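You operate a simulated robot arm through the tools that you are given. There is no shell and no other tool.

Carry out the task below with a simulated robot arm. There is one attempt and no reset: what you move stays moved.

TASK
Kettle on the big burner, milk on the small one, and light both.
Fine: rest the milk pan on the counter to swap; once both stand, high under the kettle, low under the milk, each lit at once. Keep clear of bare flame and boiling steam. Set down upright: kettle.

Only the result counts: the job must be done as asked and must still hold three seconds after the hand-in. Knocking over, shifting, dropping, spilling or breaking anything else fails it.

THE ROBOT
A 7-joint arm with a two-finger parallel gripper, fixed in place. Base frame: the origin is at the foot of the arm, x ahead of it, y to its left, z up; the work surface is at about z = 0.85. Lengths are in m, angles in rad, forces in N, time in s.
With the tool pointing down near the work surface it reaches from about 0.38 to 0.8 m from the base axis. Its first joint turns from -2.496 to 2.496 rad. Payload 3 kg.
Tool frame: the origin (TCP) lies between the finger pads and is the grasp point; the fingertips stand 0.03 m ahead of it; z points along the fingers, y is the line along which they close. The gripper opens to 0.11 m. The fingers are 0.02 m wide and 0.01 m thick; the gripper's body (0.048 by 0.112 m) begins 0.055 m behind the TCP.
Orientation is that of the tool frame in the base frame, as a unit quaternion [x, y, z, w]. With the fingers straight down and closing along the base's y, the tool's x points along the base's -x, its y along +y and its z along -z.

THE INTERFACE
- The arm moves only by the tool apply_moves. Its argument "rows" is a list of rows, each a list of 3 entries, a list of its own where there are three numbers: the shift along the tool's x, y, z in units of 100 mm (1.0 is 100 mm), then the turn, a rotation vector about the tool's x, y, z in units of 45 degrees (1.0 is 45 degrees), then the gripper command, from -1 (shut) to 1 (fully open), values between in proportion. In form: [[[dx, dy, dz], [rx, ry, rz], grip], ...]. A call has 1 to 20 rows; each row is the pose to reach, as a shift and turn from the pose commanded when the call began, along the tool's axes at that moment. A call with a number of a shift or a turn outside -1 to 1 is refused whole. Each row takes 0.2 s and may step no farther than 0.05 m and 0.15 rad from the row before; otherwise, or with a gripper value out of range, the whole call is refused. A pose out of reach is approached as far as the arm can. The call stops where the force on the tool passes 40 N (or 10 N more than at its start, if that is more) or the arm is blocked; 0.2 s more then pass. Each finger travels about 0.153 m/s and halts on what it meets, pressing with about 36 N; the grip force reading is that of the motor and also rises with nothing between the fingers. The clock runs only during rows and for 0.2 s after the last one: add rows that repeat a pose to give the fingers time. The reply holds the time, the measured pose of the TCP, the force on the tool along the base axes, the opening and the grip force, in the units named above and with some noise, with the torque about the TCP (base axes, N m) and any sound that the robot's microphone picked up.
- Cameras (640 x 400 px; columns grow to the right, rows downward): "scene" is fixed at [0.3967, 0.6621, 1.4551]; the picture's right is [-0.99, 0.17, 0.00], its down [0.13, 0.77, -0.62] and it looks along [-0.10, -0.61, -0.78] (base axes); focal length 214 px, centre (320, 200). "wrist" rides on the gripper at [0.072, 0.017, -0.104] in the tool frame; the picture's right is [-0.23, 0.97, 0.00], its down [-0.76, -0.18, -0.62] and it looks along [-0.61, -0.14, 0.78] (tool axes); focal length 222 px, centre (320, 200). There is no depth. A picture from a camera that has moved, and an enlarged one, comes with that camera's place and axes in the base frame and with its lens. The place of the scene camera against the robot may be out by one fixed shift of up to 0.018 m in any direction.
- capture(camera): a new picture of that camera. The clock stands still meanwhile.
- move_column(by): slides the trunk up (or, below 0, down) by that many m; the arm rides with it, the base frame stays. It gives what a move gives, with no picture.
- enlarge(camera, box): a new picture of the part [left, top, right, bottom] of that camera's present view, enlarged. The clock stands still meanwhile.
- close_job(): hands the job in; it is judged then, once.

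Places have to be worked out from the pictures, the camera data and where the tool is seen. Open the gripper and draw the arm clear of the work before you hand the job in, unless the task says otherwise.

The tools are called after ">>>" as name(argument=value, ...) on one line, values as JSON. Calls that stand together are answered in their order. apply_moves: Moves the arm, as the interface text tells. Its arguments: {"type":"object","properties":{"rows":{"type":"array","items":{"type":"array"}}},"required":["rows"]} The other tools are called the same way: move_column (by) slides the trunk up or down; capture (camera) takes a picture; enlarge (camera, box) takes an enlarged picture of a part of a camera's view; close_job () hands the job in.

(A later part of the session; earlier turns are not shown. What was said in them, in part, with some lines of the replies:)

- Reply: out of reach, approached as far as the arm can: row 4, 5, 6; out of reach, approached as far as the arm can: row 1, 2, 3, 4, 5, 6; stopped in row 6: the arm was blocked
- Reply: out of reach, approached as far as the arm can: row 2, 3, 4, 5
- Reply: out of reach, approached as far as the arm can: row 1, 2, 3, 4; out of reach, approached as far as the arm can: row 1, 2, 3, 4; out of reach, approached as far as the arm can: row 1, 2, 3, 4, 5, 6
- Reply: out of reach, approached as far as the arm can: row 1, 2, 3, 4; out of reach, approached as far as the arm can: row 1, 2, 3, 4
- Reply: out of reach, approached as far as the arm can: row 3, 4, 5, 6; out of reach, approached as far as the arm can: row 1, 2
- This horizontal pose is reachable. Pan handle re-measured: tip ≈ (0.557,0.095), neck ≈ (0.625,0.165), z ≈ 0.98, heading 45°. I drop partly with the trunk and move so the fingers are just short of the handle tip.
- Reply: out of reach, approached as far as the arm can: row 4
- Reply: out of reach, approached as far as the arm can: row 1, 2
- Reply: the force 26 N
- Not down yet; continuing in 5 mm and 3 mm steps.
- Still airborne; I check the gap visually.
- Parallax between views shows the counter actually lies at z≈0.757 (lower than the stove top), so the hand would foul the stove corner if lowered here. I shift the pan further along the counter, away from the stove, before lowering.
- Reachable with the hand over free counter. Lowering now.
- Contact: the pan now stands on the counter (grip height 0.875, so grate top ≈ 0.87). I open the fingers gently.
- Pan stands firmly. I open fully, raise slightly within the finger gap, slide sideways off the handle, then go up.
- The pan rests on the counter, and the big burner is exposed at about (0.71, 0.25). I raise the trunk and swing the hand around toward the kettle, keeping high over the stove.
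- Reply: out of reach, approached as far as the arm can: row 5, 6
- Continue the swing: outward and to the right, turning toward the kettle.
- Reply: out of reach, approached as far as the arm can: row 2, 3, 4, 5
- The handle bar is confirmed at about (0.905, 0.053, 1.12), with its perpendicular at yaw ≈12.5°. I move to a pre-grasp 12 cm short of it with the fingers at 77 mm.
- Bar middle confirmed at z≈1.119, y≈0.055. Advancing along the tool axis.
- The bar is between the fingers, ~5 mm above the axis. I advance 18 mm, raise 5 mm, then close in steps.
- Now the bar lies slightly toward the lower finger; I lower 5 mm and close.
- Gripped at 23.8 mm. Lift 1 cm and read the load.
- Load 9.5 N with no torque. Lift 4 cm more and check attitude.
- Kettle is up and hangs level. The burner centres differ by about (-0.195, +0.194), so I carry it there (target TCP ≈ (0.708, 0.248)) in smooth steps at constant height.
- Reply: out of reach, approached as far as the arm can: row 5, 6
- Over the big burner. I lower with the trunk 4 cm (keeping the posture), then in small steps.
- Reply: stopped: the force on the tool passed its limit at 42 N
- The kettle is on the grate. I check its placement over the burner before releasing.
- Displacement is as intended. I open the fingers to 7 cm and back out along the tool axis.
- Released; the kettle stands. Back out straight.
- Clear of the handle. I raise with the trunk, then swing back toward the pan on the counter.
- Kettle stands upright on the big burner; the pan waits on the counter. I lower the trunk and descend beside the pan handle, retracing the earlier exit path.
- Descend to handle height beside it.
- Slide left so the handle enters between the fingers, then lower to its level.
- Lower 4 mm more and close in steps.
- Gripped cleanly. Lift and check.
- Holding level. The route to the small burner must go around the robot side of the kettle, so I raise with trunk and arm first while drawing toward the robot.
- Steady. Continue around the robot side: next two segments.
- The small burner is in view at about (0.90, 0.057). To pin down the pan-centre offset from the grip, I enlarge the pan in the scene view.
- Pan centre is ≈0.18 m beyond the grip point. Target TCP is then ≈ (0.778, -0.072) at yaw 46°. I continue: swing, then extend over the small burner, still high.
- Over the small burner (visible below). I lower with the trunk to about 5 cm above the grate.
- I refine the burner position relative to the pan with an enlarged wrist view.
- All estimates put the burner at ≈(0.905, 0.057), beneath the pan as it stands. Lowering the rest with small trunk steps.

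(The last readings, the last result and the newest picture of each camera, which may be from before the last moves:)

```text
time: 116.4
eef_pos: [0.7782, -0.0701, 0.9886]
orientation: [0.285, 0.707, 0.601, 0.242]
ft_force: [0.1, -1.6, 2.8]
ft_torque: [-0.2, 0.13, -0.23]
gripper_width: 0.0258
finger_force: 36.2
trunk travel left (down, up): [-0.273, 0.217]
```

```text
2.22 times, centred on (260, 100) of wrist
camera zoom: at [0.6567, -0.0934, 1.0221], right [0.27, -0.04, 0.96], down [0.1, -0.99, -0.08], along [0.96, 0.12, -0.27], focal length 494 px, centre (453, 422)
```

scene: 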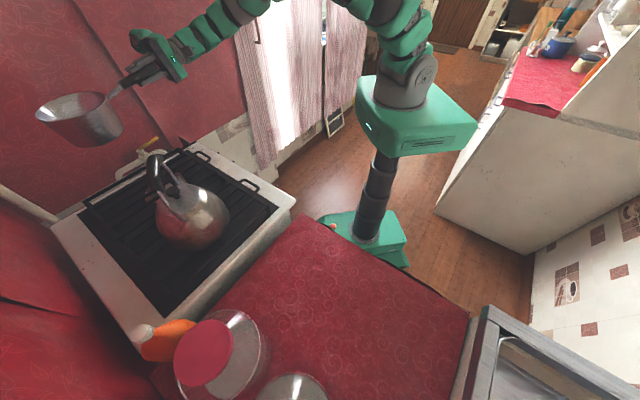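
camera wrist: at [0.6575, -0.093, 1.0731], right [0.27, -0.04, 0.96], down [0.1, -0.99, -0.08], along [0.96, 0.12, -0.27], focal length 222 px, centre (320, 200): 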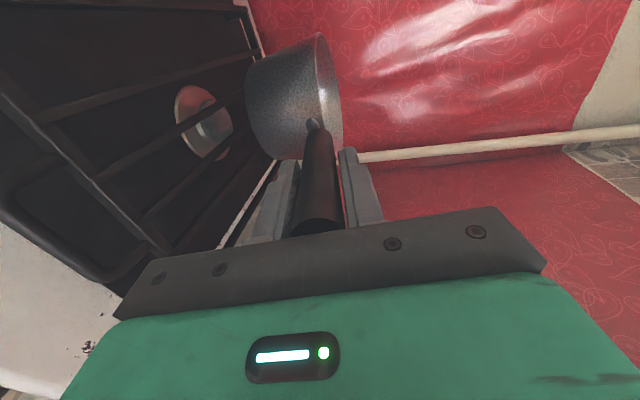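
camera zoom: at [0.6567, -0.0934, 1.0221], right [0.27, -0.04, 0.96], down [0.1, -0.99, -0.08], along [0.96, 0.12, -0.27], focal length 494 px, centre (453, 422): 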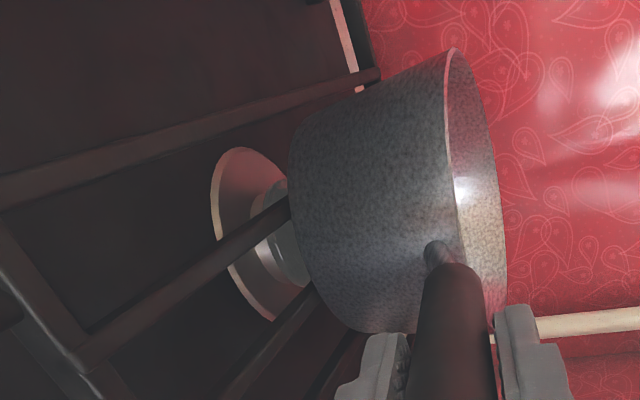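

The pan is on the grate, but the burner ring appears about 1.2 cm nearer to the robot than under the original pan. I lift 1 cm, shift by (-0.010, -0.007), and set down again.

>>> move_column(by=0.012)

>>> apply_moves(rows=[[[0.012, -0.01, -0.06], [0, 0, 0], -1], [[0.024, -0.02, -0.118], [0, 0, 0], -1], [[0.024, -0.02, -0.118], [0, 0, 0], -1]])

>>> move_column(by=-0.009)

>>> move_column(by=-0.002)

```text
time: 117.0
eef_pos: [0.7788, -0.0695, 0.9982]
orientation: [0.286, 0.708, 0.6, 0.24]
ft_force: [-0.5, -0.3, -10.6]
ft_torque: [-1.31, 1.3, 0.0]
gripper_width: 0.0257
finger_force: 36.3
trunk travel left (down, up): [-0.285, 0.205]
```

```text
time: 117.8
eef_pos: [0.7675, -0.0769, 1.0]
orientation: [0.285, 0.708, 0.6, 0.241]
ft_force: [0.7, 0.1, -11.1]
ft_torque: [-1.31, 1.27, 0.0]
gripper_width: 0.026
finger_force: 35.8
trunk travel left (down, up): [-0.285, 0.205]
```

```text
time: 118.4
eef_pos: [0.7686, -0.0769, 0.9911]
orientation: [0.284, 0.708, 0.6, 0.24]
ft_force: [-0.7, 0.3, -10.3]
ft_torque: [-1.34, 1.31, 0.0]
gripper_width: 0.0258
finger_force: 36.4
trunk travel left (down, up): [-0.276, 0.214]
```

```text
time: 118.9
eef_pos: [0.7681, -0.0767, 0.9897]
orientation: [0.285, 0.707, 0.601, 0.241]
ft_force: [-0.1, -1.1, -6.1]
ft_torque: [-0.87, 0.84, -0.07]
gripper_width: 0.026
finger_force: 36.2
trunk travel left (down, up): [-0.274, 0.216]
```

>>> move_column(by=-0.0015)

>>> capture(camera="wrist")

```text
time: 119.4
eef_pos: [0.7677, -0.0765, 0.9894]
orientation: [0.284, 0.706, 0.602, 0.243]
ft_force: [1.0, -1.5, 2.2]
ft_torque: [-0.18, 0.18, -0.14]
gripper_width: 0.0259
finger_force: 36.4
trunk travel left (down, up): [-0.273, 0.217]
```

```text
taken
camera wrist: at [0.6468, -0.1002, 1.0221], right [0.27, -0.05, 0.96], down [0.1, -0.99, -0.08], along [0.96, 0.12, -0.27], focal length 222 px, centre (320, 200)
```

wrist: 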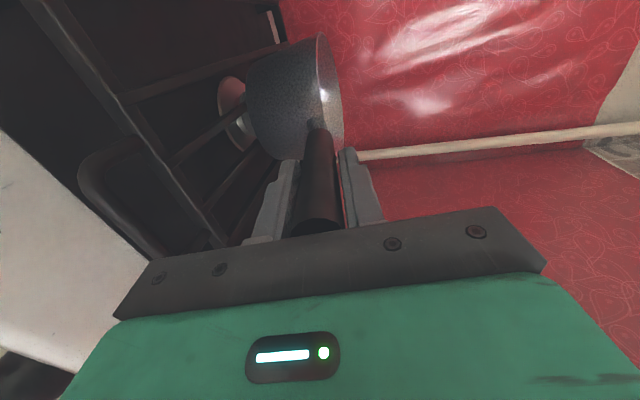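

Centred. Release and back out along the handle.

>>> apply_moves(rows=[[[0, 0, 0], [0, 0, 0], -0.4], [[0, 0, 0], [0, 0, 0], -0.2], [[0, 0, 0], [0, 0, 0], 0.4], [[0, 0, 0], [0, 0, 0], 0.6]])

>>> apply_moves(rows=[[[0, 0, -0.25], [0, 0, 0], 0.6], [[0, 0, -0.5], [0, 0, 0], 0.6], [[0, 0, -0.75], [0, 0, 0], 0.6], [[0, 0, -1], [0, 0, 0], 0.6]])

>>> capture(camera="wrist")

>>> capture(camera="scene")

```text
time: 120.4
eef_pos: [0.7675, -0.077, 0.9878]
orientation: [0.285, 0.707, 0.601, 0.24]
ft_force: [-0.1, 0.3, 0.4]
ft_torque: [-0.01, -0.03, 0.01]
gripper_width: 0.0879
finger_force: 0.1
trunk travel left (down, up): [-0.273, 0.217]
```

```text
time: 121.4
eef_pos: [0.6995, -0.1476, 1.0042]
orientation: [0.285, 0.707, 0.6, 0.241]
ft_force: [0.5, -0.4, -0.4]
ft_torque: [0.02, -0.01, -0.03]
gripper_width: 0.0879
finger_force: 0.1
trunk travel left (down, up): [-0.273, 0.217]
```

```text
taken
camera wrist: at [0.5784, -0.1713, 1.0369], right [0.27, -0.04, 0.96], down [0.1, -0.99, -0.07], along [0.96, 0.12, -0.27], focal length 222 px, centre (320, 200)
```

wrist: 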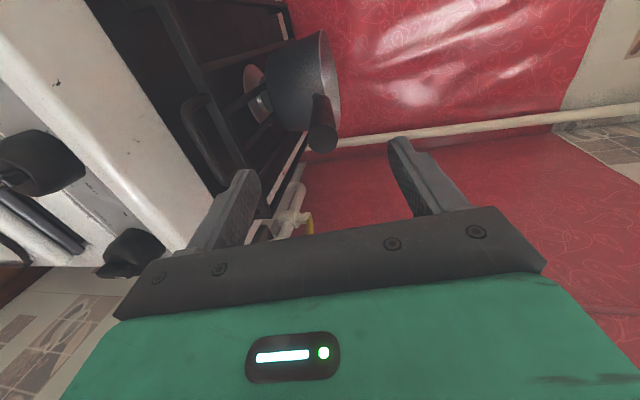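

```text
taken
```

scene: 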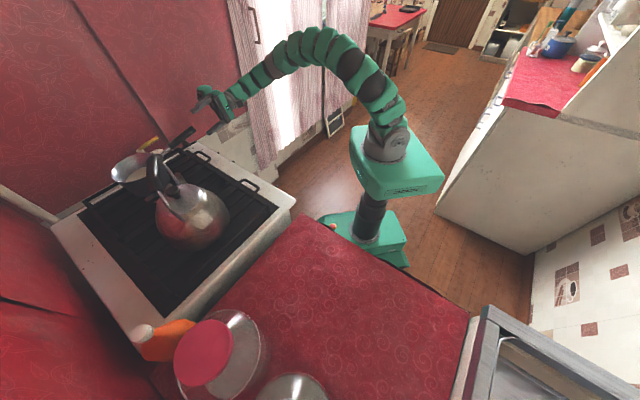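

Both vessels stand on their burners. Next the knobs: I back away, roll the hand so the fingers close horizontally (to grip the vertical fin), and level it.

>>> apply_moves(rows=[[[0, 0, -0.25], [0, 0, 0], 0.6], [[0, 0, -0.5], [0, 0, 0], 0.6], [[0, 0, -0.75], [0, 0, 0], 0.6], [[0, 0, -1], [0, 0, 0], 0.6]])

>>> apply_moves(rows=[[[0, 0, 0], [0, 0, -0.17], 0], [[0, 0, 0], [0, 0, -0.34], 0], [[0, 0, 0], [0, 0, -0.51], 0], [[0, 0, 0], [0, 0, -0.68], 0], [[0, 0, 0], [0, 0, -0.85], 0], [[0, 0, 0], [0, 0, -1], 0]])

>>> apply_moves(rows=[[[0, 0, 0], [0, 0, -0.17], 0], [[0, 0, 0], [0, 0, -0.34], 0], [[0, 0, 0], [0, 0, -0.51], 0], [[0, 0, 0], [0, 0, -0.68], 0], [[0, 0, 0], [0, 0, -0.85], 0], [[0, 0, 0], [0, 0, -1], 0]])

>>> capture(camera="wrist")

```text
time: 122.4
eef_pos: [0.6305, -0.2196, 1.0197]
orientation: [0.285, 0.708, 0.6, 0.24]
ft_force: [0.2, 0.3, -0.6]
ft_torque: [-0.01, -0.02, -0.02]
gripper_width: 0.0879
finger_force: 0.1
trunk travel left (down, up): [-0.273, 0.217]
```

```text
time: 123.8
eef_pos: [0.6318, -0.2181, 1.0202]
orientation: [-0.008, 0.762, 0.462, 0.454]
ft_force: [-0.8, -0.1, -0.3]
ft_torque: [0.01, 0.02, 0.0]
gripper_width: 0.055
finger_force: 0.0
trunk travel left (down, up): [-0.273, 0.217]
```

```text
time: 125.2
eef_pos: [0.6306, -0.2193, 1.0205]
orientation: [-0.299, 0.701, 0.253, 0.595]
ft_force: [-0.3, -0.2, -0.6]
ft_torque: [0.02, -0.04, 0.03]
gripper_width: 0.055
finger_force: 0.0
trunk travel left (down, up): [-0.273, 0.217]
```

```text
taken
camera wrist: at [0.54, -0.2915, 0.9657], right [-0.68, 0.7, 0.22], down [-0.21, -0.48, 0.85], along [0.7, 0.53, 0.47], focal length 222 px, centre (320, 200)
```

wrist: 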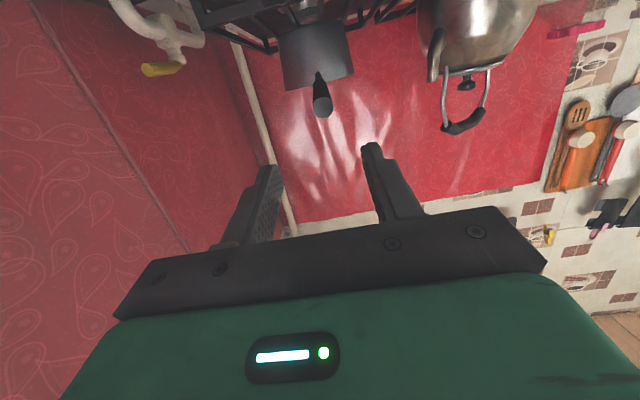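

Now level the hand, shift left to line up with the BIG knob, and lower the trunk to knob height.

>>> apply_moves(rows=[[[0, 0.15, -0.1], [0, -0.07, 0], 0], [[0, 0.3, -0.2], [0, -0.14, 0], 0], [[0, 0.43, -0.2], [0, -0.206, 0], 0]])

>>> move_column(by=-0.2)

>>> capture(camera="wrist")

>>> capture(camera="scene")

```text
time: 126.0
eef_pos: [0.5871, -0.2042, 1.0238]
orientation: [-0.276, 0.651, 0.276, 0.651]
ft_force: [0.4, -0.3, 0.2]
ft_torque: [-0.02, 0.01, 0.01]
gripper_width: 0.055
finger_force: 0.0
trunk travel left (down, up): [-0.273, 0.217]
```

```text
time: 128.2
eef_pos: [0.5851, -0.2044, 0.823]
orientation: [-0.277, 0.651, 0.278, 0.649]
ft_force: [-0.3, 0.5, 0.7]
ft_torque: [-0.01, -0.02, -0.01]
gripper_width: 0.0551
finger_force: 0.0
trunk travel left (down, up): [-0.073, 0.417]
```

```text
taken
camera wrist: at [0.5023, -0.2685, 0.7513], right [-0.7, 0.67, 0.23], down [-0.3, -0.57, 0.76], along [0.64, 0.47, 0.61], focal length 222 px, centre (320, 200)
```

wrist: 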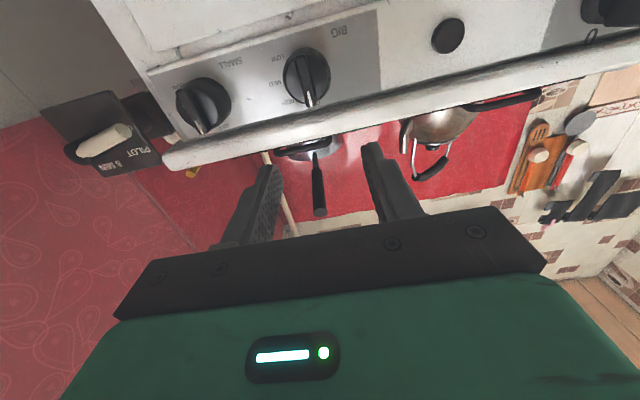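

```text
taken
```

scene: 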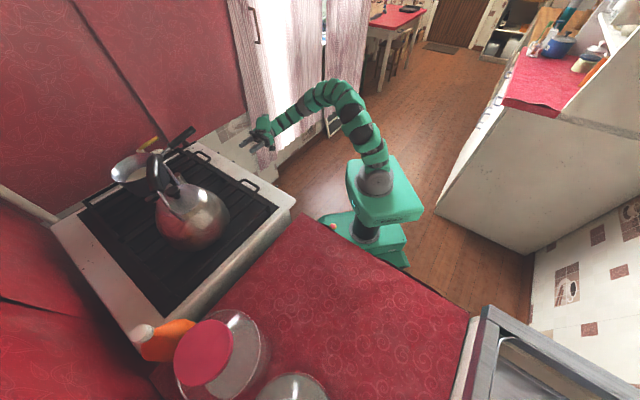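

Good view of the panel. Enlarging the knobs.

>>> enlarge(camera="wrist", box=[160, 20, 360, 150])

>>> enlarge(camera="wrist", box=[220, 0, 480, 240])

```text
3.08 times, centred on (260, 85) of wrist
camera zoom: at [0.5023, -0.2685, 0.7513], right [-0.7, 0.67, 0.23], down [-0.3, -0.57, 0.76], along [0.64, 0.47, 0.61], focal length 684 px, centre (505, 554)
```

zoom: 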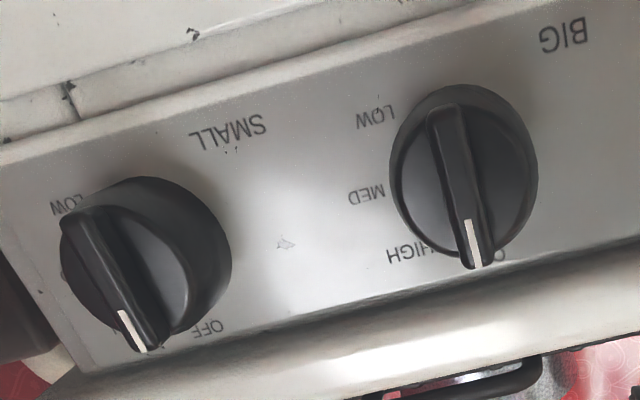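

```text
1.67 times, centred on (350, 120) of wrist
camera zoom: at [0.5023, -0.2685, 0.7513], right [-0.7, 0.67, 0.23], down [-0.3, -0.57, 0.76], along [0.64, 0.47, 0.61], focal length 370 px, centre (270, 333)
```

zoom: 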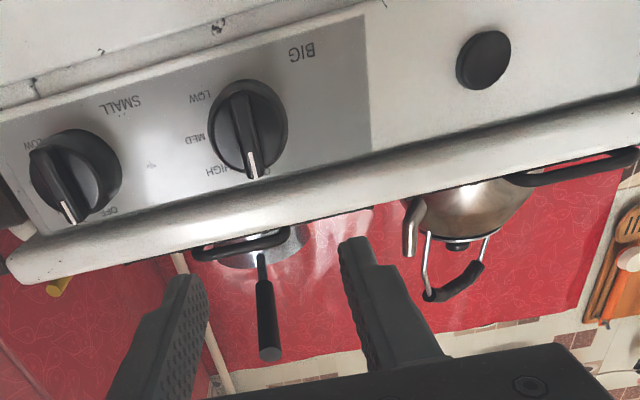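

Stereo from the views gives: BIG fin front ≈ (0.657,-0.1355,0.784), SMALL ≈ (0.734,-0.21,0.784), igniter ≈ (0.596,-0.005,0.786). First I close the fingers and line up with the igniter for a harmless test press (gas off) to learn its position.

>>> apply_moves(rows=[[[0.05, 0.3, 0], [0, 0, 0], -1], [[0.15, 0.6, 0], [0, 0, 0], -1], [[0.25, 0.9, 0], [0, 0, 0], -1], [[0.37, 1, 0], [0, 0, 0], -1]])

>>> apply_moves(rows=[[[0, 0.3, 0], [0, 0, 0], -1], [[0, 0.305, 0.3], [0, 0, 0], -1], [[0, 0.305, 0.6], [0, 0, 0], -1], [[0, 0.305, 0.8], [0, 0, 0], -1]])

>>> capture(camera="wrist")

```text
time: 129.2
eef_pos: [0.5134, -0.136, 0.7876]
orientation: [-0.277, 0.651, 0.277, 0.65]
ft_force: [-0.1, -0.2, 0.2]
ft_torque: [0.0, 0.01, -0.02]
gripper_width: 0.0
finger_force: 36.1
trunk travel left (down, up): [-0.073, 0.417]
```

```text
time: 130.2
eef_pos: [0.5467, -0.0565, 0.7879]
orientation: [-0.277, 0.651, 0.277, 0.65]
ft_force: [0.1, -0.2, 0.1]
ft_torque: [-0.01, 0.01, 0.02]
gripper_width: 0.0
finger_force: 36.3
trunk travel left (down, up): [-0.073, 0.417]
```

```text
taken
camera wrist: at [0.4633, -0.1206, 0.7148], right [-0.7, 0.68, 0.23], down [-0.3, -0.57, 0.76], along [0.65, 0.47, 0.61], focal length 222 px, centre (320, 200)
```

wrist: 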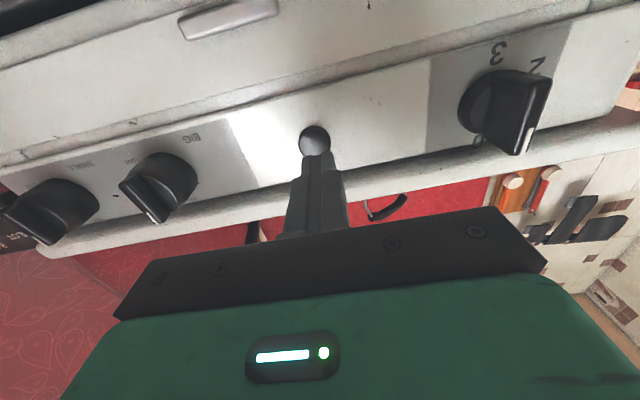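

Aligned except ~4.5 mm to the right. I shift and advance gently until the button is felt.

>>> apply_moves(rows=[[[0, -0.045, 0.15], [0, 0, 0], -1], [[0, -0.045, 0.3], [0, 0, 0], -1], [[0, -0.045, 0.34], [0, 0, 0], -1]])

>>> apply_moves(rows=[[[0, 0, 0.03], [0, 0, 0], -1], [[0, 0, 0.06], [0, 0, 0], -1]])

>>> capture(camera="wrist")

```text
time: 131.0
eef_pos: [0.5733, -0.0352, 0.7872]
orientation: [-0.277, 0.652, 0.278, 0.649]
ft_force: [-11.1, -5.6, -1.3]
ft_torque: [-0.08, 0.02, 0.11]
gripper_width: 0.0004
finger_force: 35.2
trunk travel left (down, up): [-0.073, 0.417]
heard: click
```

```text
time: 131.6
eef_pos: [0.5768, -0.0342, 0.7874]
orientation: [-0.277, 0.652, 0.275, 0.65]
ft_force: [-32.6, -16.0, -2.2]
ft_torque: [-0.1, -0.05, 0.34]
gripper_width: 0.0002
finger_force: 35.8
trunk travel left (down, up): [-0.073, 0.417]
stopped in row 2: the force on the tool passed its limit at 51 N (the readings are from after the stop); the commanded pose is now the measured one
```

```text
taken
camera wrist: at [0.4915, -0.0977, 0.7147], right [-0.7, 0.68, 0.23], down [-0.3, -0.57, 0.76], along [0.65, 0.47, 0.6], focal length 222 px, centre (320, 200)
```

wrist: 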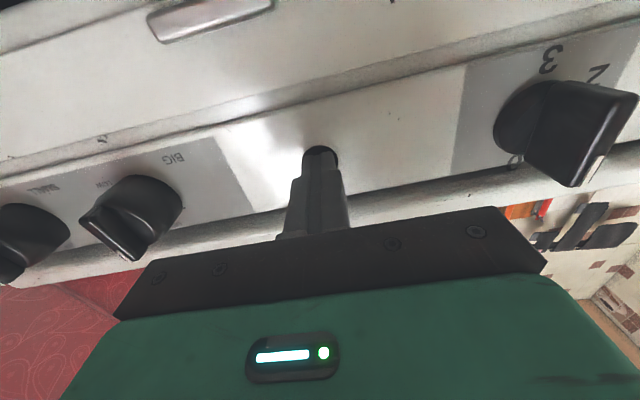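

A click is heard at TCP ≈ (0.5735,-0.035,0.787). The igniter position is known. Now back off and move in front of the BIG knob with the fingers open ~4 cm.

>>> apply_moves(rows=[[[0, 0, -0.3], [0, 0, 0], -1], [[0, 0, -0.7], [0, 0, 0], -0.5], [[0, -0.4, -0.7], [0, 0, 0], -0.27], [[0, -0.8, -0.7], [0, 0, 0], -0.27], [[0, -1, -0.7], [0, 0, 0], -0.27]])

>>> apply_moves(rows=[[[0.03, -0.29, 0], [0, 0, 0], -0.27], [[0.03, -0.29, 0], [0, 0, 0], -0.27]])

>>> capture(camera="wrist")

```text
time: 132.8
eef_pos: [0.6014, -0.1523, 0.7865]
orientation: [-0.278, 0.651, 0.277, 0.65]
ft_force: [0.6, -0.4, 0.5]
ft_torque: [-0.05, 0.01, 0.01]
gripper_width: 0.0403
finger_force: 0.1
trunk travel left (down, up): [-0.073, 0.417]
```

```text
time: 133.4
eef_pos: [0.6228, -0.1719, 0.7829]
orientation: [-0.277, 0.652, 0.277, 0.649]
ft_force: [-0.1, -0.4, 0.8]
ft_torque: [0.03, -0.02, -0.03]
gripper_width: 0.0402
finger_force: 0.1
trunk travel left (down, up): [-0.073, 0.417]
```

```text
taken
camera wrist: at [0.5376, -0.2362, 0.711], right [-0.7, 0.68, 0.23], down [-0.3, -0.57, 0.76], along [0.65, 0.47, 0.6], focal length 222 px, centre (320, 200)
```

wrist: 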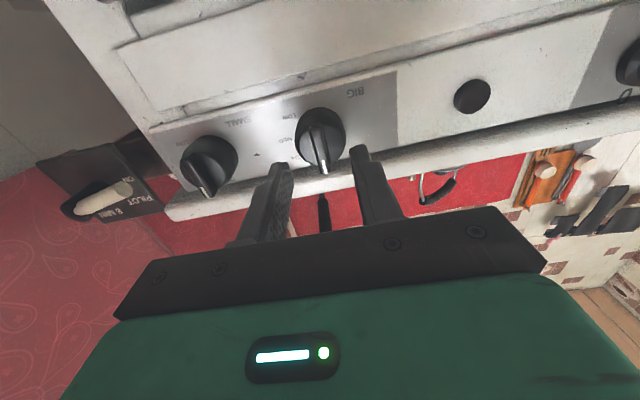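

Centred on the fin. Advance 3 cm.

>>> apply_moves(rows=[[[0, 0, 0.15], [0, 0, 0], -0.27], [[0, 0, 0.25], [0, 0, 0], -0.27], [[0, 0, 0.3], [0, 0, 0], -0.27]])

>>> enlarge(camera="wrist", box=[220, 60, 420, 260])

```text
time: 134.2
eef_pos: [0.6424, -0.149, 0.7836]
orientation: [-0.277, 0.652, 0.277, 0.65]
ft_force: [0.4, 1.9, -0.2]
ft_torque: [0.0, -0.01, 0.05]
gripper_width: 0.0405
finger_force: 0.0
trunk travel left (down, up): [-0.073, 0.417]
```

```text
2.00 times, centred on (320, 160) of wrist
camera zoom: at [0.5585, -0.2145, 0.7112], right [-0.7, 0.68, 0.23], down [-0.3, -0.57, 0.76], along [0.65, 0.47, 0.6], focal length 444 px, centre (320, 280)
```

zoom: 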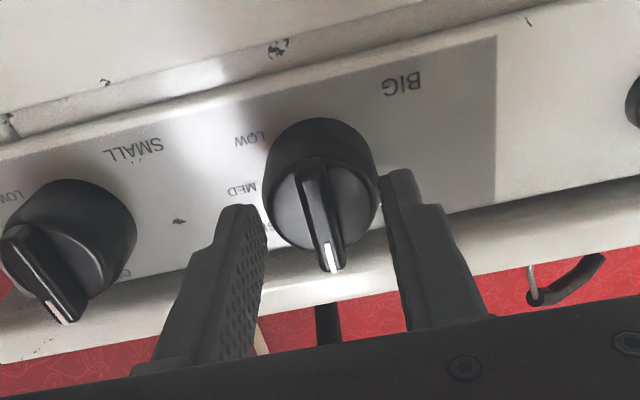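

>>> apply_moves(rows=[[[0, 0, 0], [0, 0, 0], -0.55], [[0, 0, 0.03], [0, 0, 0], -0.55], [[0, 0, 0.06], [0, 0, 0], -0.55]])

```text
time: 135.0
eef_pos: [0.6451, -0.1472, 0.7841]
orientation: [-0.277, 0.651, 0.277, 0.65]
ft_force: [-11.3, -7.8, -1.6]
ft_torque: [-0.03, -0.03, -0.1]
gripper_width: 0.0236
finger_force: 0.1
trunk travel left (down, up): [-0.073, 0.417]
```

Contact with the knob face is felt. I back off 3 mm and clamp the fin.

>>> apply_moves(rows=[[[0, 0, -0.03], [0, 0, 0], -0.55], [[0, 0, -0.03], [0, 0, 0], -1], [[0, 0, -0.03], [0, 0, 0], -1]])

```text
time: 135.8
eef_pos: [0.646, -0.148, 0.784]
orientation: [-0.278, 0.651, 0.278, 0.649]
ft_force: [6.8, 5.6, 3.1]
ft_torque: [0.13, -0.14, -0.59]
gripper_width: 0.0099
finger_force: 45.5
trunk travel left (down, up): [-0.073, 0.417]
```

Fin clamped (9.9 mm). Turn clockwise 45° to HIGH (the clock stands still between calls, so I check right after).

>>> apply_moves(rows=[[[0, 0, 0], [0, 0, 0.185], -1], [[0, 0, 0], [0, 0, 0.37], -1], [[0, 0, 0], [0, 0, 0.555], -1], [[0, 0, 0], [0, 0, 0.74], -1], [[0, 0, 0], [0, 0, 0.925], -1], [[0, 0, 0], [0, 0, 1], -1]])

>>> capture(camera="wrist")

```text
time: 137.2
eef_pos: [0.6436, -0.1457, 0.7845]
orientation: [-0.008, 0.708, 0.505, 0.493]
ft_force: [-12.1, 23.8, 9.2]
ft_torque: [0.36, -0.44, -0.31]
gripper_width: 0.01
finger_force: 45.1
trunk travel left (down, up): [-0.073, 0.417]
```

```text
taken
camera wrist: at [0.5262, -0.1788, 0.7456], right [-0.38, 0.37, 0.85], down [0.05, -0.91, 0.41], along [0.92, 0.2, 0.33], focal length 222 px, centre (320, 200)
```

wrist: 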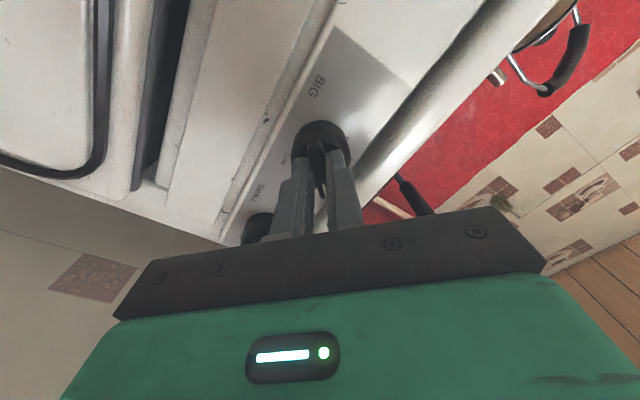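

Knob turned 45° with the hand. Now immediately release, move left and press the igniter.

>>> apply_moves(rows=[[[0, 0, 0], [0, 0, 0], -0.3], [[0, 0, -0.3], [0, 0, 0], -0.3], [[0.3, 0.31, -0.3], [0, 0, 0], -1], [[0.6, 0.63, -0.3], [0, 0, 0], -1], [[0.898, 0.94, -0.3], [0, 0, 0], -1], [[0.898, 0.94, 0.1], [0, 0, 0], -1], [[0.898, 0.94, 0.3], [0, 0, 0], -1], [[0.898, 0.94, 0.36], [0, 0, 0], -1], [[0.898, 0.94, 0.37], [0, 0, 0], -1]])

>>> capture(camera="wrist")

>>> enlarge(camera="scene", box=[60, 100, 300, 280])

```text
time: 139.2
eef_pos: [0.5753, -0.0336, 0.7879]
orientation: [-0.006, 0.709, 0.503, 0.495]
ft_force: [-30.9, -18.3, -6.4]
ft_torque: [-0.05, 0.02, 0.14]
gripper_width: 0.0
finger_force: 36.4
trunk travel left (down, up): [-0.073, 0.417]
heard: click
```

```text
taken
camera wrist: at [0.4578, -0.0649, 0.7481], right [-0.38, 0.37, 0.85], down [0.05, -0.91, 0.42], along [0.92, 0.2, 0.33], focal length 222 px, centre (320, 200)
```

wrist: 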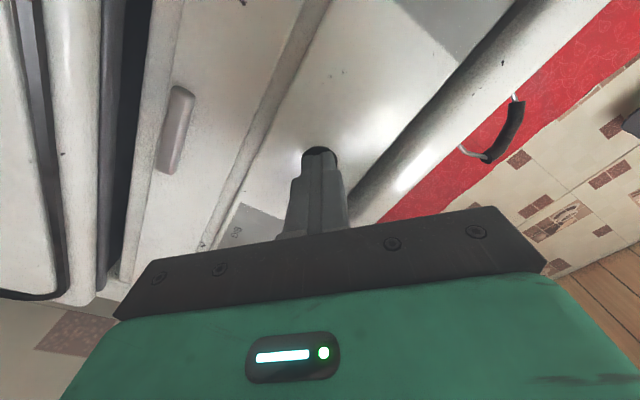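

```text
2.22 times, centred on (180, 190) of scene
camera zoom: at [0.3967, 0.6621, 1.4551], right [-0.99, 0.17, 0.0], down [0.13, 0.77, -0.62], along [-0.1, -0.61, -0.78], focal length 477 px, centre (631, 222)
```

zoom: 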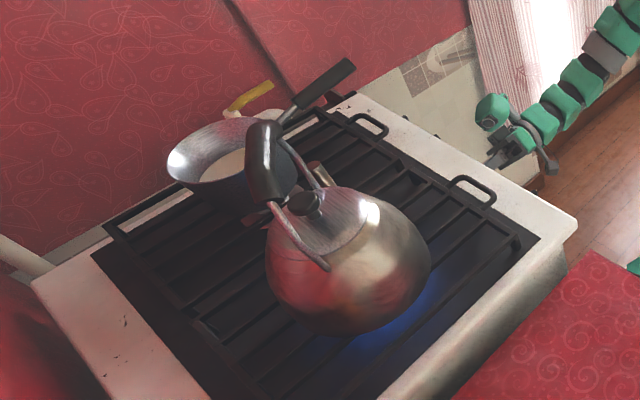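

Blue flame under the kettle. I retract and check the BIG knob's setting.

>>> apply_moves(rows=[[[0, 0, -0.4], [0, 0, 0], -1], [[0, 0, -0.8], [0, 0, 0], -0.6], [[-0.25, -0.25, -0.9], [0, 0, 0], -0.27], [[-0.5, -0.5, -0.9], [0, 0, 0], -0.27], [[-0.5, -0.5, -0.9], [0, 0, 0], -0.27]])

>>> capture(camera="wrist")

>>> enlarge(camera="wrist", box=[200, 60, 360, 160])

```text
time: 140.4
eef_pos: [0.5649, -0.1465, 0.7868]
orientation: [-0.005, 0.708, 0.504, 0.494]
ft_force: [-0.6, -0.7, -0.6]
ft_torque: [0.0, -0.01, 0.02]
gripper_width: 0.0403
finger_force: 0.0
trunk travel left (down, up): [-0.073, 0.417]
```

```text
taken
camera wrist: at [0.4476, -0.1781, 0.7474], right [-0.38, 0.37, 0.85], down [0.05, -0.91, 0.41], along [0.92, 0.2, 0.33], focal length 222 px, centre (320, 200)
```

wrist: 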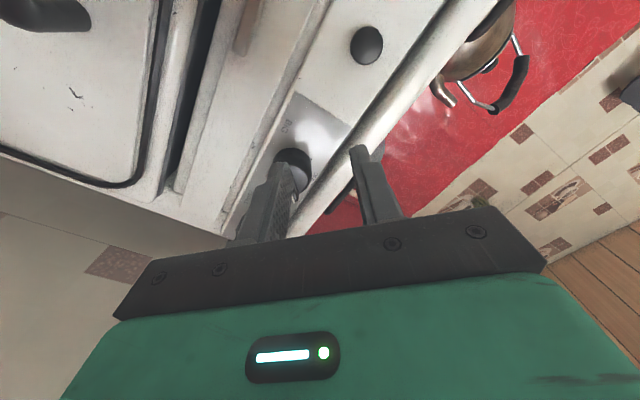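

```text
4.00 times, centred on (280, 110) of wrist
camera zoom: at [0.4476, -0.1781, 0.7474], right [-0.38, 0.37, 0.85], down [0.05, -0.91, 0.41], along [0.92, 0.2, 0.33], focal length 888 px, centre (480, 560)
```

zoom: 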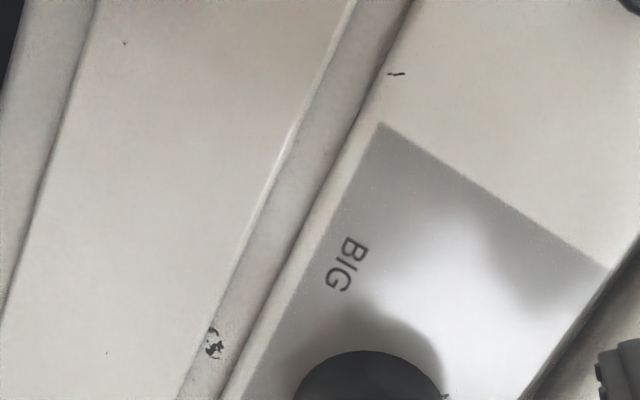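

>>> apply_moves(rows=[[[-0.1, -0.1, -0.1], [0, 0, -0.17], -0.27], [[-0.2, -0.2, -0.2], [0, 0, -0.34], -0.27], [[-0.3, -0.3, -0.3], [0, 0, -0.51], -0.27], [[-0.4, -0.4, -0.3], [0, 0, -0.68], -0.27], [[-0.5, -0.5, -0.3], [0, 0, -0.85], -0.27], [[-0.6, -0.6, -0.3], [0, 0, -1], -0.27]])

>>> capture(camera="wrist")

>>> enlarge(camera="wrist", box=[180, 20, 420, 180])

```text
time: 141.8
eef_pos: [0.6045, -0.2262, 0.7875]
orientation: [-0.278, 0.651, 0.276, 0.65]
ft_force: [0.1, 0.5, -0.1]
ft_torque: [-0.03, 0.05, 0.0]
gripper_width: 0.0403
finger_force: 0.0
trunk travel left (down, up): [-0.073, 0.417]
```

```text
taken
camera wrist: at [0.521, -0.2907, 0.7144], right [-0.7, 0.68, 0.23], down [-0.3, -0.57, 0.76], along [0.64, 0.47, 0.6], focal length 222 px, centre (320, 200)
```

wrist: 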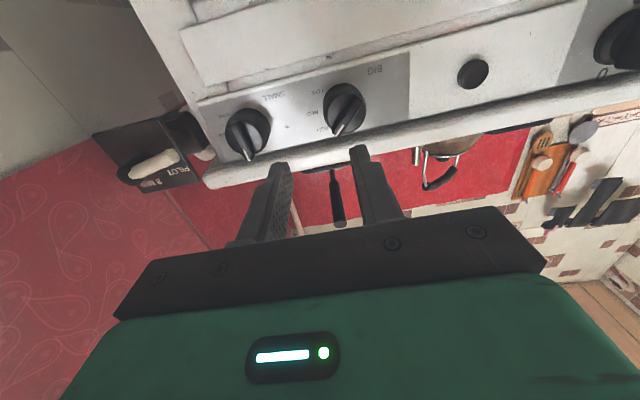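

```text
2.50 times, centred on (300, 100) of wrist
camera zoom: at [0.521, -0.2907, 0.7144], right [-0.7, 0.68, 0.23], down [-0.3, -0.57, 0.76], along [0.64, 0.47, 0.6], focal length 555 px, centre (370, 450)
```

zoom: 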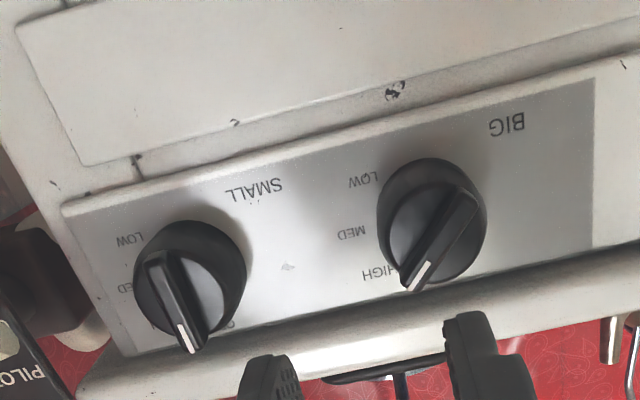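

BIG now points at HIGH. Next SMALL: I move in front of its fin at (s −0.674, z 0.784).

>>> apply_moves(rows=[[[0.03, -0.4, 0], [0, 0, 0], -0.27], [[0.035, -0.81, 0.1], [0, 0, 0], -0.27], [[0.035, -0.81, 0.5], [0, 0, 0], -0.27], [[0.035, -0.81, 0.7], [0, 0, 0], -0.27]])

>>> enlarge(camera="wrist", box=[220, 60, 420, 260])

```text
time: 142.8
eef_pos: [0.7126, -0.2308, 0.7832]
orientation: [-0.278, 0.652, 0.277, 0.649]
ft_force: [0.1, -0.5, -0.2]
ft_torque: [0.03, 0.03, 0.02]
gripper_width: 0.0402
finger_force: 0.0
trunk travel left (down, up): [-0.073, 0.417]
```

```text
2.00 times, centred on (320, 160) of wrist
camera zoom: at [0.6284, -0.2959, 0.7109], right [-0.7, 0.68, 0.23], down [-0.3, -0.57, 0.76], along [0.65, 0.47, 0.6], focal length 444 px, centre (320, 280)
```

zoom: 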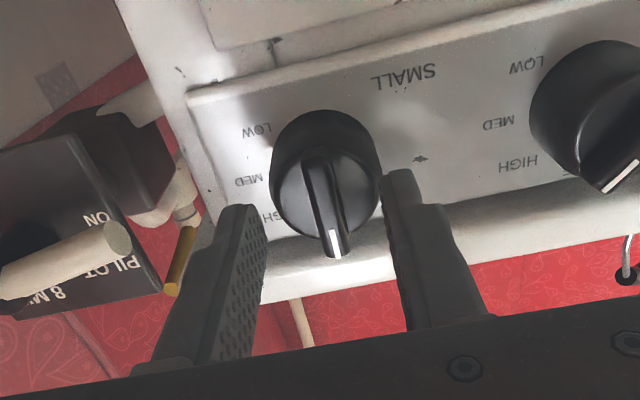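

Fin centred. Advance, feel the face, back off and clamp.

>>> apply_moves(rows=[[[0, 0, 0.05], [0, 0, 0], -0.55], [[0, 0, 0.1], [0, 0, 0], -0.55], [[0, 0, 0.13], [0, 0, 0], -0.55]])

>>> apply_moves(rows=[[[0, 0, 0], [0, 0, 0], -0.8], [[0, 0, 0], [0, 0, 0], -1], [[0, 0, 0], [0, 0, 0], -1]])

>>> capture(camera="wrist")

```text
time: 143.6
eef_pos: [0.7214, -0.2226, 0.7836]
orientation: [-0.277, 0.652, 0.276, 0.65]
ft_force: [-0.6, -0.5, -0.6]
ft_torque: [-0.04, 0.01, -0.01]
gripper_width: 0.0246
finger_force: 0.1
trunk travel left (down, up): [-0.073, 0.417]
```

```text
time: 144.4
eef_pos: [0.7191, -0.2212, 0.7834]
orientation: [-0.278, 0.652, 0.277, 0.649]
ft_force: [-31.6, 8.0, -8.7]
ft_torque: [0.36, -0.5, 0.09]
gripper_width: 0.01
finger_force: 44.6
trunk travel left (down, up): [-0.073, 0.417]
```

```text
taken
camera wrist: at [0.6357, -0.286, 0.7107], right [-0.7, 0.67, 0.23], down [-0.3, -0.57, 0.76], along [0.65, 0.47, 0.6], focal length 222 px, centre (320, 200)
```

wrist: 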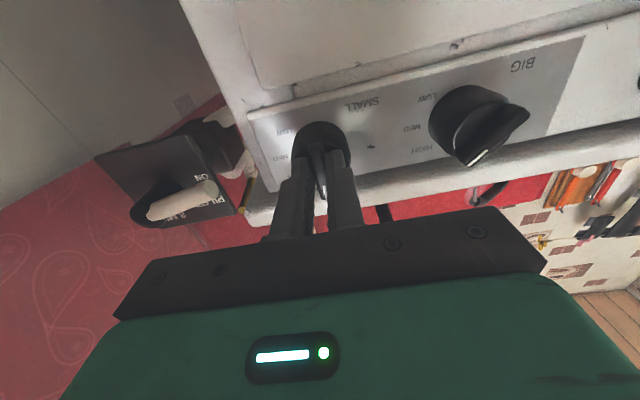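

Clamped, with ~28 N side load; I shift 3 mm left to relieve it.

>>> apply_moves(rows=[[[0, 0.02, 0], [0, 0, 0], -1], [[0, 0.025, 0], [0, 0, 0], -1]])

```text
time: 145.0
eef_pos: [0.7213, -0.222, 0.7816]
orientation: [-0.277, 0.652, 0.276, 0.65]
ft_force: [-9.2, -3.7, -7.9]
ft_torque: [-1.03, 1.01, -0.53]
gripper_width: 0.01
finger_force: 45.1
trunk travel left (down, up): [-0.073, 0.417]
```

Load relieved. Turn clockwise 45° (HIGH), then go straight to the igniter.

>>> apply_moves(rows=[[[0, 0, 0], [0, 0, 0.185], -1], [[0, 0, 0], [0, 0, 0.37], -1], [[0, 0, 0], [0, 0, 0.555], -1], [[0, 0, 0], [0, 0, 0.74], -1], [[0, 0, 0], [0, 0, 0.925], -1], [[0, 0, 0], [0, 0, 1], -1]])

>>> capture(camera="wrist")

```text
time: 146.4
eef_pos: [0.7178, -0.2196, 0.7837]
orientation: [-0.01, 0.708, 0.504, 0.494]
ft_force: [-19.5, 4.3, 4.6]
ft_torque: [-0.12, 0.03, -0.2]
gripper_width: 0.0099
finger_force: 44.7
trunk travel left (down, up): [-0.073, 0.417]
stopped in row 6: the force on the tool passed its limit at 41 N (the readings are from after the stop); the commanded pose is now the measured one
```

```text
taken
camera wrist: at [0.6008, -0.2525, 0.745], right [-0.38, 0.37, 0.85], down [0.05, -0.91, 0.42], along [0.92, 0.2, 0.33], focal length 222 px, centre (320, 200)
```

wrist: 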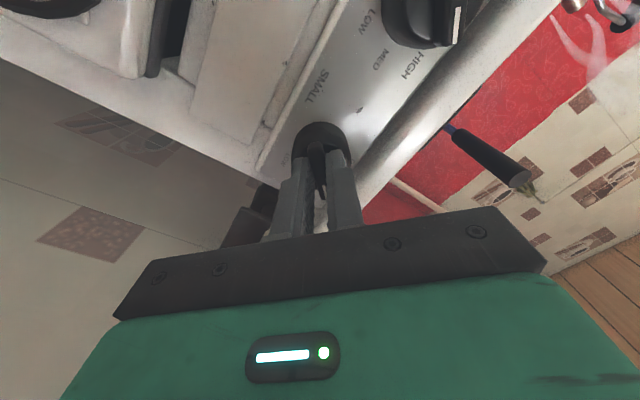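

The knob is at 45°. Go to the igniter now.

>>> apply_moves(rows=[[[0, 0, 0], [0, 0, 0], -0.3], [[0, 0, -0.35], [0, 0, 0], -0.3], [[0.33, 0.33, -0.35], [0, 0, 0], -1], [[0.66, 0.66, -0.35], [0, 0, 0], -1], [[1, 1, -0.35], [0, 0, 0], -1]])

>>> apply_moves(rows=[[[0.31, 0.33, 0], [0, 0, 0], -1], [[0.616, 0.662, 0.1], [0, 0, 0], -1], [[0.616, 0.662, 0.5], [0, 0, 0], -1], [[0.616, 0.662, 0.68], [0, 0, 0], -1], [[0.616, 0.662, 0.73], [0, 0, 0], -1], [[0.616, 0.662, 0.74], [0, 0, 0], -1]])

>>> enlarge(camera="scene", box=[60, 100, 300, 280])

>>> capture(camera="wrist")

```text
time: 147.6
eef_pos: [0.5935, -0.146, 0.7835]
orientation: [-0.01, 0.708, 0.504, 0.494]
ft_force: [1.0, -0.2, -0.6]
ft_torque: [0.0, -0.04, 0.05]
gripper_width: 0.0001
finger_force: 35.9
trunk travel left (down, up): [-0.073, 0.417]
```

```text
time: 148.9
eef_pos: [0.5768, -0.0344, 0.7865]
orientation: [-0.009, 0.709, 0.503, 0.494]
ft_force: [-32.4, -14.7, -1.4]
ft_torque: [-0.03, -0.11, 0.2]
gripper_width: 0.0003
finger_force: 35.8
trunk travel left (down, up): [-0.073, 0.417]
heard: click
stopped in row 6: the force on the tool passed its limit at 58 N (the readings are from after the stop); the commanded pose is now the measured one
```

```text
2.22 times, centred on (180, 190) of scene
camera zoom: at [0.3967, 0.6621, 1.4551], right [-0.99, 0.17, 0.0], down [0.13, 0.77, -0.62], along [-0.1, -0.61, -0.78], focal length 477 px, centre (631, 222)
```

zoom: 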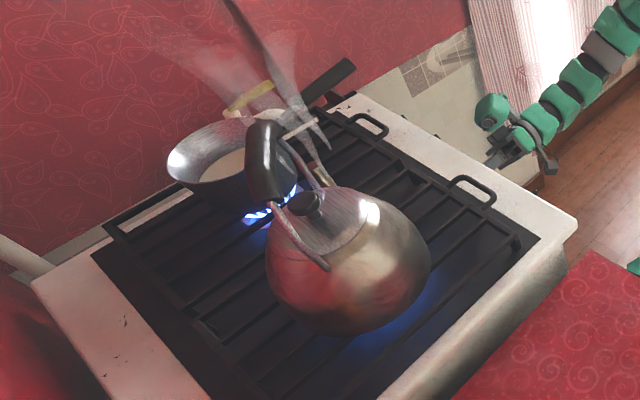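

```text
taken
camera wrist: at [0.4592, -0.0668, 0.747], right [-0.38, 0.37, 0.85], down [0.05, -0.91, 0.42], along [0.92, 0.2, 0.33], focal length 222 px, centre (320, 200)
```

wrist: 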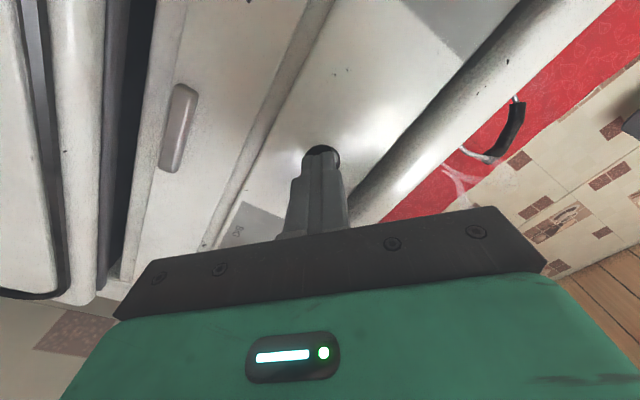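

Both burners are lit and the kettle is steaming from its spout, so I stay low in front. Now quickly back to SMALL (hand already rolled 45° like its fin) to bring it on to LOW.

>>> apply_moves(rows=[[[0, 0, -0.4], [0, 0, 0], -1], [[0, 0, -0.75], [0, 0, 0], -0.6], [[-0.33, -0.33, -0.75], [0, 0, 0], -0.27], [[-0.66, -0.66, -0.75], [0, 0, 0], -0.27], [[-1, -1, -0.75], [0, 0, 0], -0.27]])

>>> apply_moves(rows=[[[-0.3, -0.32, 0], [0, 0, 0], -0.27], [[-0.605, -0.645, 0], [0, 0, 0], -0.27], [[-0.605, -0.645, 0.2], [0, 0, 0], -0.27]])

>>> enlarge(camera="wrist", box=[220, 60, 420, 260])

```text
time: 150.1
eef_pos: [0.6288, -0.1859, 0.786]
orientation: [-0.008, 0.71, 0.502, 0.494]
ft_force: [-0.1, -1.0, 0.0]
ft_torque: [-0.02, 0.05, -0.01]
gripper_width: 0.0403
finger_force: 0.0
trunk travel left (down, up): [-0.073, 0.417]
```

```text
time: 150.9
eef_pos: [0.7049, -0.2326, 0.7845]
orientation: [-0.008, 0.709, 0.503, 0.494]
ft_force: [0.0, -0.4, 0.4]
ft_torque: [0.01, -0.02, 0.03]
gripper_width: 0.04
finger_force: 0.1
trunk travel left (down, up): [-0.073, 0.417]
```

```text
2.00 times, centred on (320, 160) of wrist
camera zoom: at [0.589, -0.265, 0.7445], right [-0.38, 0.37, 0.85], down [0.05, -0.91, 0.42], along [0.92, 0.2, 0.32], focal length 444 px, centre (320, 280)
```

zoom: 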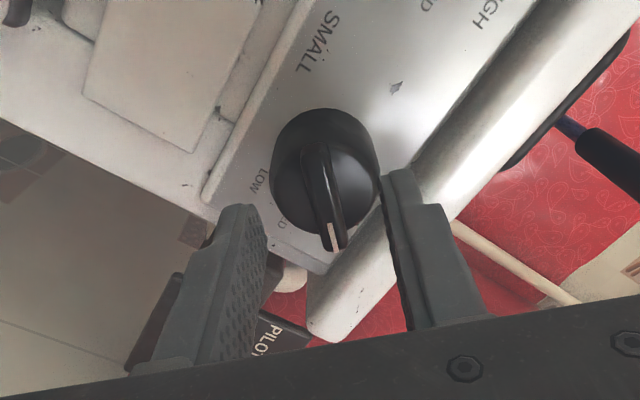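

Fin aligned and centred. Advance and clamp.

>>> apply_moves(rows=[[[0, 0, 0.1], [0, 0, 0], -0.5], [[0, 0, 0.185], [0, 0, 0], -0.55], [[0, 0, 0.185], [0, 0, 0], -1], [[0, 0, 0.185], [0, 0, 0], -1]])

```text
time: 151.9
eef_pos: [0.7175, -0.2194, 0.7844]
orientation: [-0.009, 0.709, 0.502, 0.495]
ft_force: [-18.7, -5.3, 2.8]
ft_torque: [-0.51, 0.4, 0.26]
gripper_width: 0.0098
finger_force: 44.9
trunk travel left (down, up): [-0.073, 0.417]
```

Clamped. Ease off 2 mm and turn another 45°.

>>> apply_moves(rows=[[[0.005, 0.005, -0.02], [0, 0, 0.1], -1], [[0.005, 0.005, -0.02], [0, 0, 0.28], -1], [[0.005, 0.005, -0.02], [0, 0, 0.46], -1], [[0.005, 0.005, -0.02], [0, 0, 0.64], -1], [[0.005, 0.005, -0.02], [0, 0, 0.82], -1], [[0.005, 0.005, -0.02], [0, 0, 1], -1]])

>>> capture(camera="wrist")

```text
time: 153.3
eef_pos: [0.7172, -0.2181, 0.787]
orientation: [0.262, 0.658, 0.655, 0.264]
ft_force: [18.4, 1.7, 36.4]
ft_torque: [0.52, -0.71, 0.9]
gripper_width: 0.0097
finger_force: 45.1
trunk travel left (down, up): [-0.073, 0.417]
```

```text
taken
camera wrist: at [0.5931, -0.2448, 0.8035], right [0.16, -0.15, 0.97], down [0.12, -0.98, -0.17], along [0.98, 0.14, -0.14], focal length 222 px, centre (320, 200)
```

wrist: 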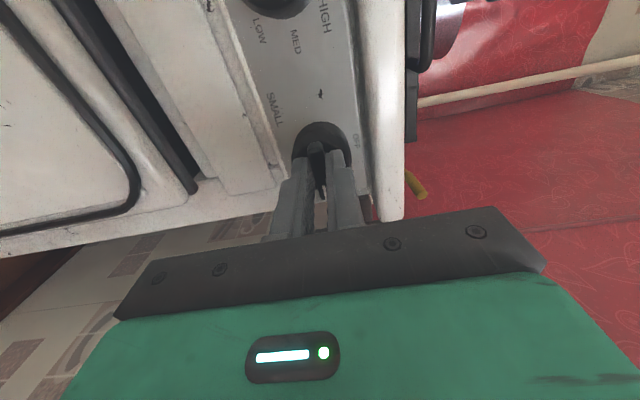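

At 90° now; the tool is loaded upward (36 N), so the knob axis is a few mm higher. I relieve that and turn the last 45°.

>>> apply_moves(rows=[[[0, 0.03, 0], [0, 0, 0], -1], [[0, 0.04, 0], [0, 0, 0], -1]])

```text
time: 153.9
eef_pos: [0.7161, -0.2184, 0.7877]
orientation: [0.265, 0.659, 0.653, 0.264]
ft_force: [14.6, 7.8, 18.1]
ft_torque: [0.49, -0.55, -0.76]
gripper_width: 0.0101
finger_force: 45.5
trunk travel left (down, up): [-0.073, 0.417]
```

>>> apply_moves(rows=[[[0, 0.025, -0.015], [0, 0, 0.17], -1], [[0, 0.025, -0.015], [0, 0, 0.34], -1], [[0, 0.025, -0.015], [0, 0, 0.51], -1], [[0, 0.025, -0.015], [0, 0, 0.68], -1], [[0, 0.025, -0.015], [0, 0, 0.85], -1], [[0, 0.025, -0.015], [0, 0, 1], -1]])

>>> capture(camera="wrist")

>>> enlarge(camera="scene", box=[60, 100, 300, 280])

```text
time: 155.3
eef_pos: [0.7168, -0.2194, 0.7897]
orientation: [0.496, 0.508, 0.704, -0.007]
ft_force: [30.1, 9.6, 6.3]
ft_torque: [0.62, -0.71, -0.29]
gripper_width: 0.0103
finger_force: 45.2
trunk travel left (down, up): [-0.073, 0.417]
```

```text
taken
camera wrist: at [0.6175, -0.2686, 0.8534], right [0.62, -0.59, 0.53], down [-0.14, -0.74, -0.66], along [0.78, 0.33, -0.53], focal length 222 px, centre (320, 200)
```

wrist: 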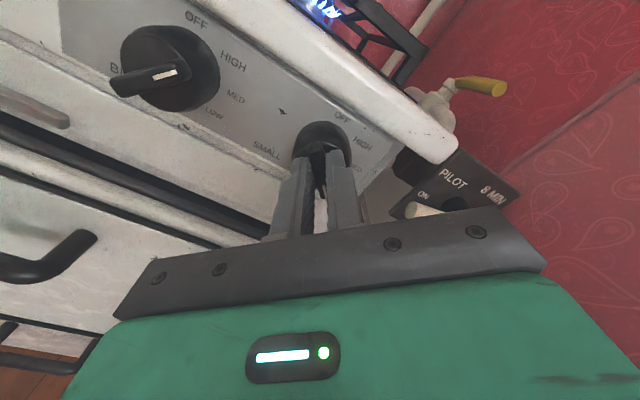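

```text
2.22 times, centred on (180, 190) of scene
camera zoom: at [0.3967, 0.6621, 1.4551], right [-0.99, 0.17, 0.0], down [0.13, 0.77, -0.62], along [-0.1, -0.61, -0.78], focal length 477 px, centre (631, 222)
```

zoom: 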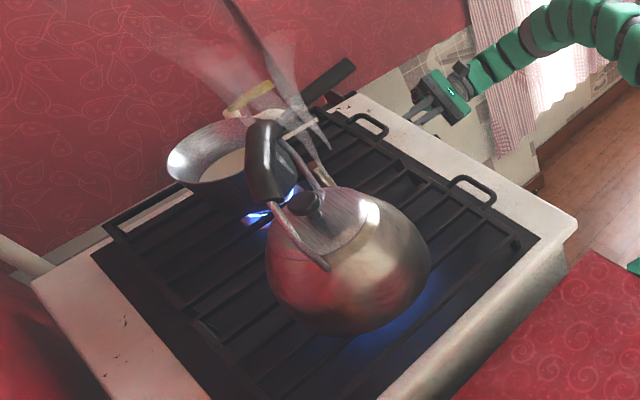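

The hand is at 135° (LOW). I release, back off and verify both knobs.

>>> apply_moves(rows=[[[0, 0, 0], [0, 0, 0], -0.5], [[0, 0, 0], [0, 0, 0], -0.2], [[0, 0, -0.3], [0, 0, 0], 0], [[0, 0, -0.7], [0, 0, 0], 0], [[0, 0, -1], [0, 0, 0], 0]])

>>> enlarge(camera="wrist", box=[140, 0, 460, 220])

>>> enlarge(camera="scene", box=[60, 100, 300, 280])

```text
time: 156.5
eef_pos: [0.6468, -0.2936, 0.7901]
orientation: [0.495, 0.508, 0.705, -0.007]
ft_force: [0.7, -0.3, -0.9]
ft_torque: [0.01, 0.01, 0.0]
gripper_width: 0.0549
finger_force: 0.0
trunk travel left (down, up): [-0.073, 0.417]
```

```text
1.82 times, centred on (300, 110) of wrist
camera zoom: at [0.5474, -0.3417, 0.8537], right [0.61, -0.58, 0.53], down [-0.14, -0.74, -0.66], along [0.78, 0.33, -0.53], focal length 404 px, centre (356, 364)
```

zoom: 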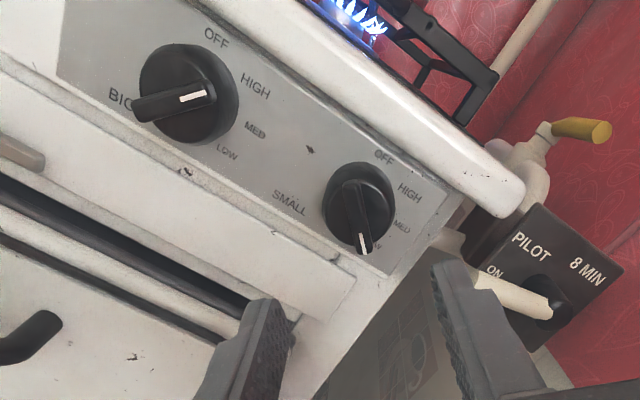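

```text
2.22 times, centred on (180, 190) of scene
camera zoom: at [0.3967, 0.6621, 1.4551], right [-0.99, 0.17, 0.0], down [0.13, 0.77, -0.62], along [-0.1, -0.61, -0.78], focal length 477 px, centre (631, 222)
```

zoom: 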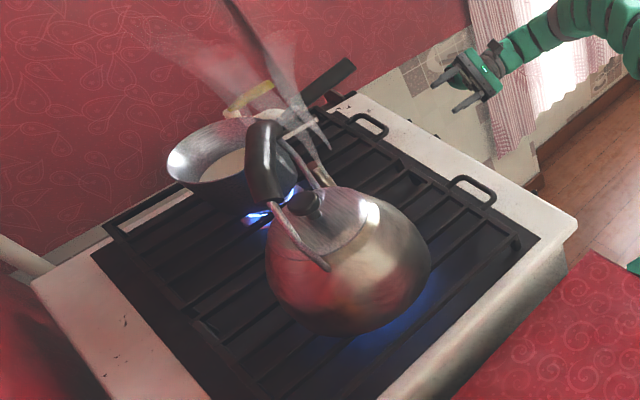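

SMALL points at LOW and BIG at HIGH, with both flames burning. I open the gripper and draw the arm clear, low and away from steam and flame.

>>> apply_moves(rows=[[[0, 0, -0.3], [0, 0, 0], 1], [[0, 0, -0.6], [0, 0, 0], 1], [[0, 0, -1], [0, 0, 0], 1], [[0, 0, -1], [0, 0, 0], 1]])

>>> capture(camera="scene")

>>> capture(camera="wrist")

```text
time: 157.5
eef_pos: [0.5774, -0.3667, 0.7916]
orientation: [0.496, 0.507, 0.705, -0.007]
ft_force: [0.2, 0.3, 0.2]
ft_torque: [0.03, 0.01, 0.02]
gripper_width: 0.1101
finger_force: 0.0
trunk travel left (down, up): [-0.073, 0.417]
```

```text
taken
```

scene: 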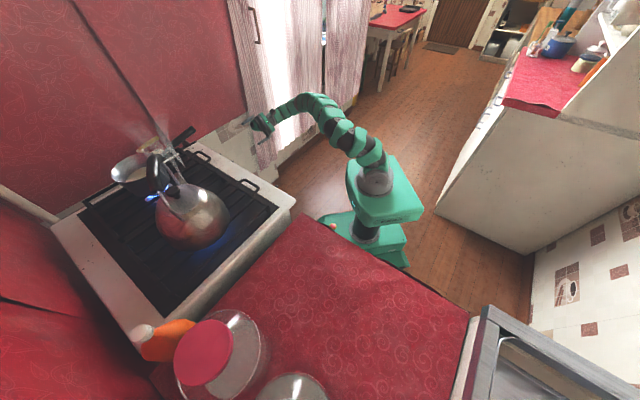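

```text
taken
camera wrist: at [0.4774, -0.414, 0.8547], right [0.61, -0.58, 0.53], down [-0.14, -0.74, -0.66], along [0.78, 0.33, -0.53], focal length 222 px, centre (320, 200)
```

wrist: 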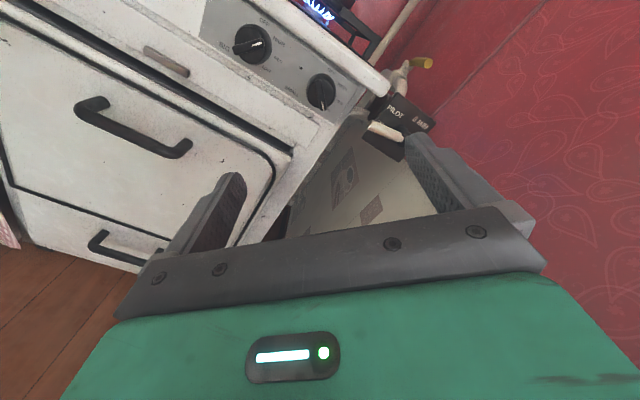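

The kettle stands upright on the big burner at HIGH and the milk pan is on the small burner at LOW. Both are lit, and the open gripper is clear of the stove, so I hand the job in.

>>> close_job()

```text
The job is handed in.
```

The kettle is upright on the big burner, set to HIGH. The milk pan is on the small burner, set to LOW. Both burners are lit, the gripper is open, and the arm is clear of the stove.

- **Swap:** I rested the milk pan on the counter while I moved the kettle. I saw nothing spill, and nothing else was knocked or moved.
- **Lighting:** each burner was lit about three seconds after its knob was turned. To light it sooner, I set the milk burner to HIGH first and turned it down to LOW right after it caught.
- **Kettle:** it was already steaming from its spout when I handed the job in.
- **Position:** each pot sits over its burner, but I judged the burner centres from the camera pictures, so either could be off by about a centimetre.
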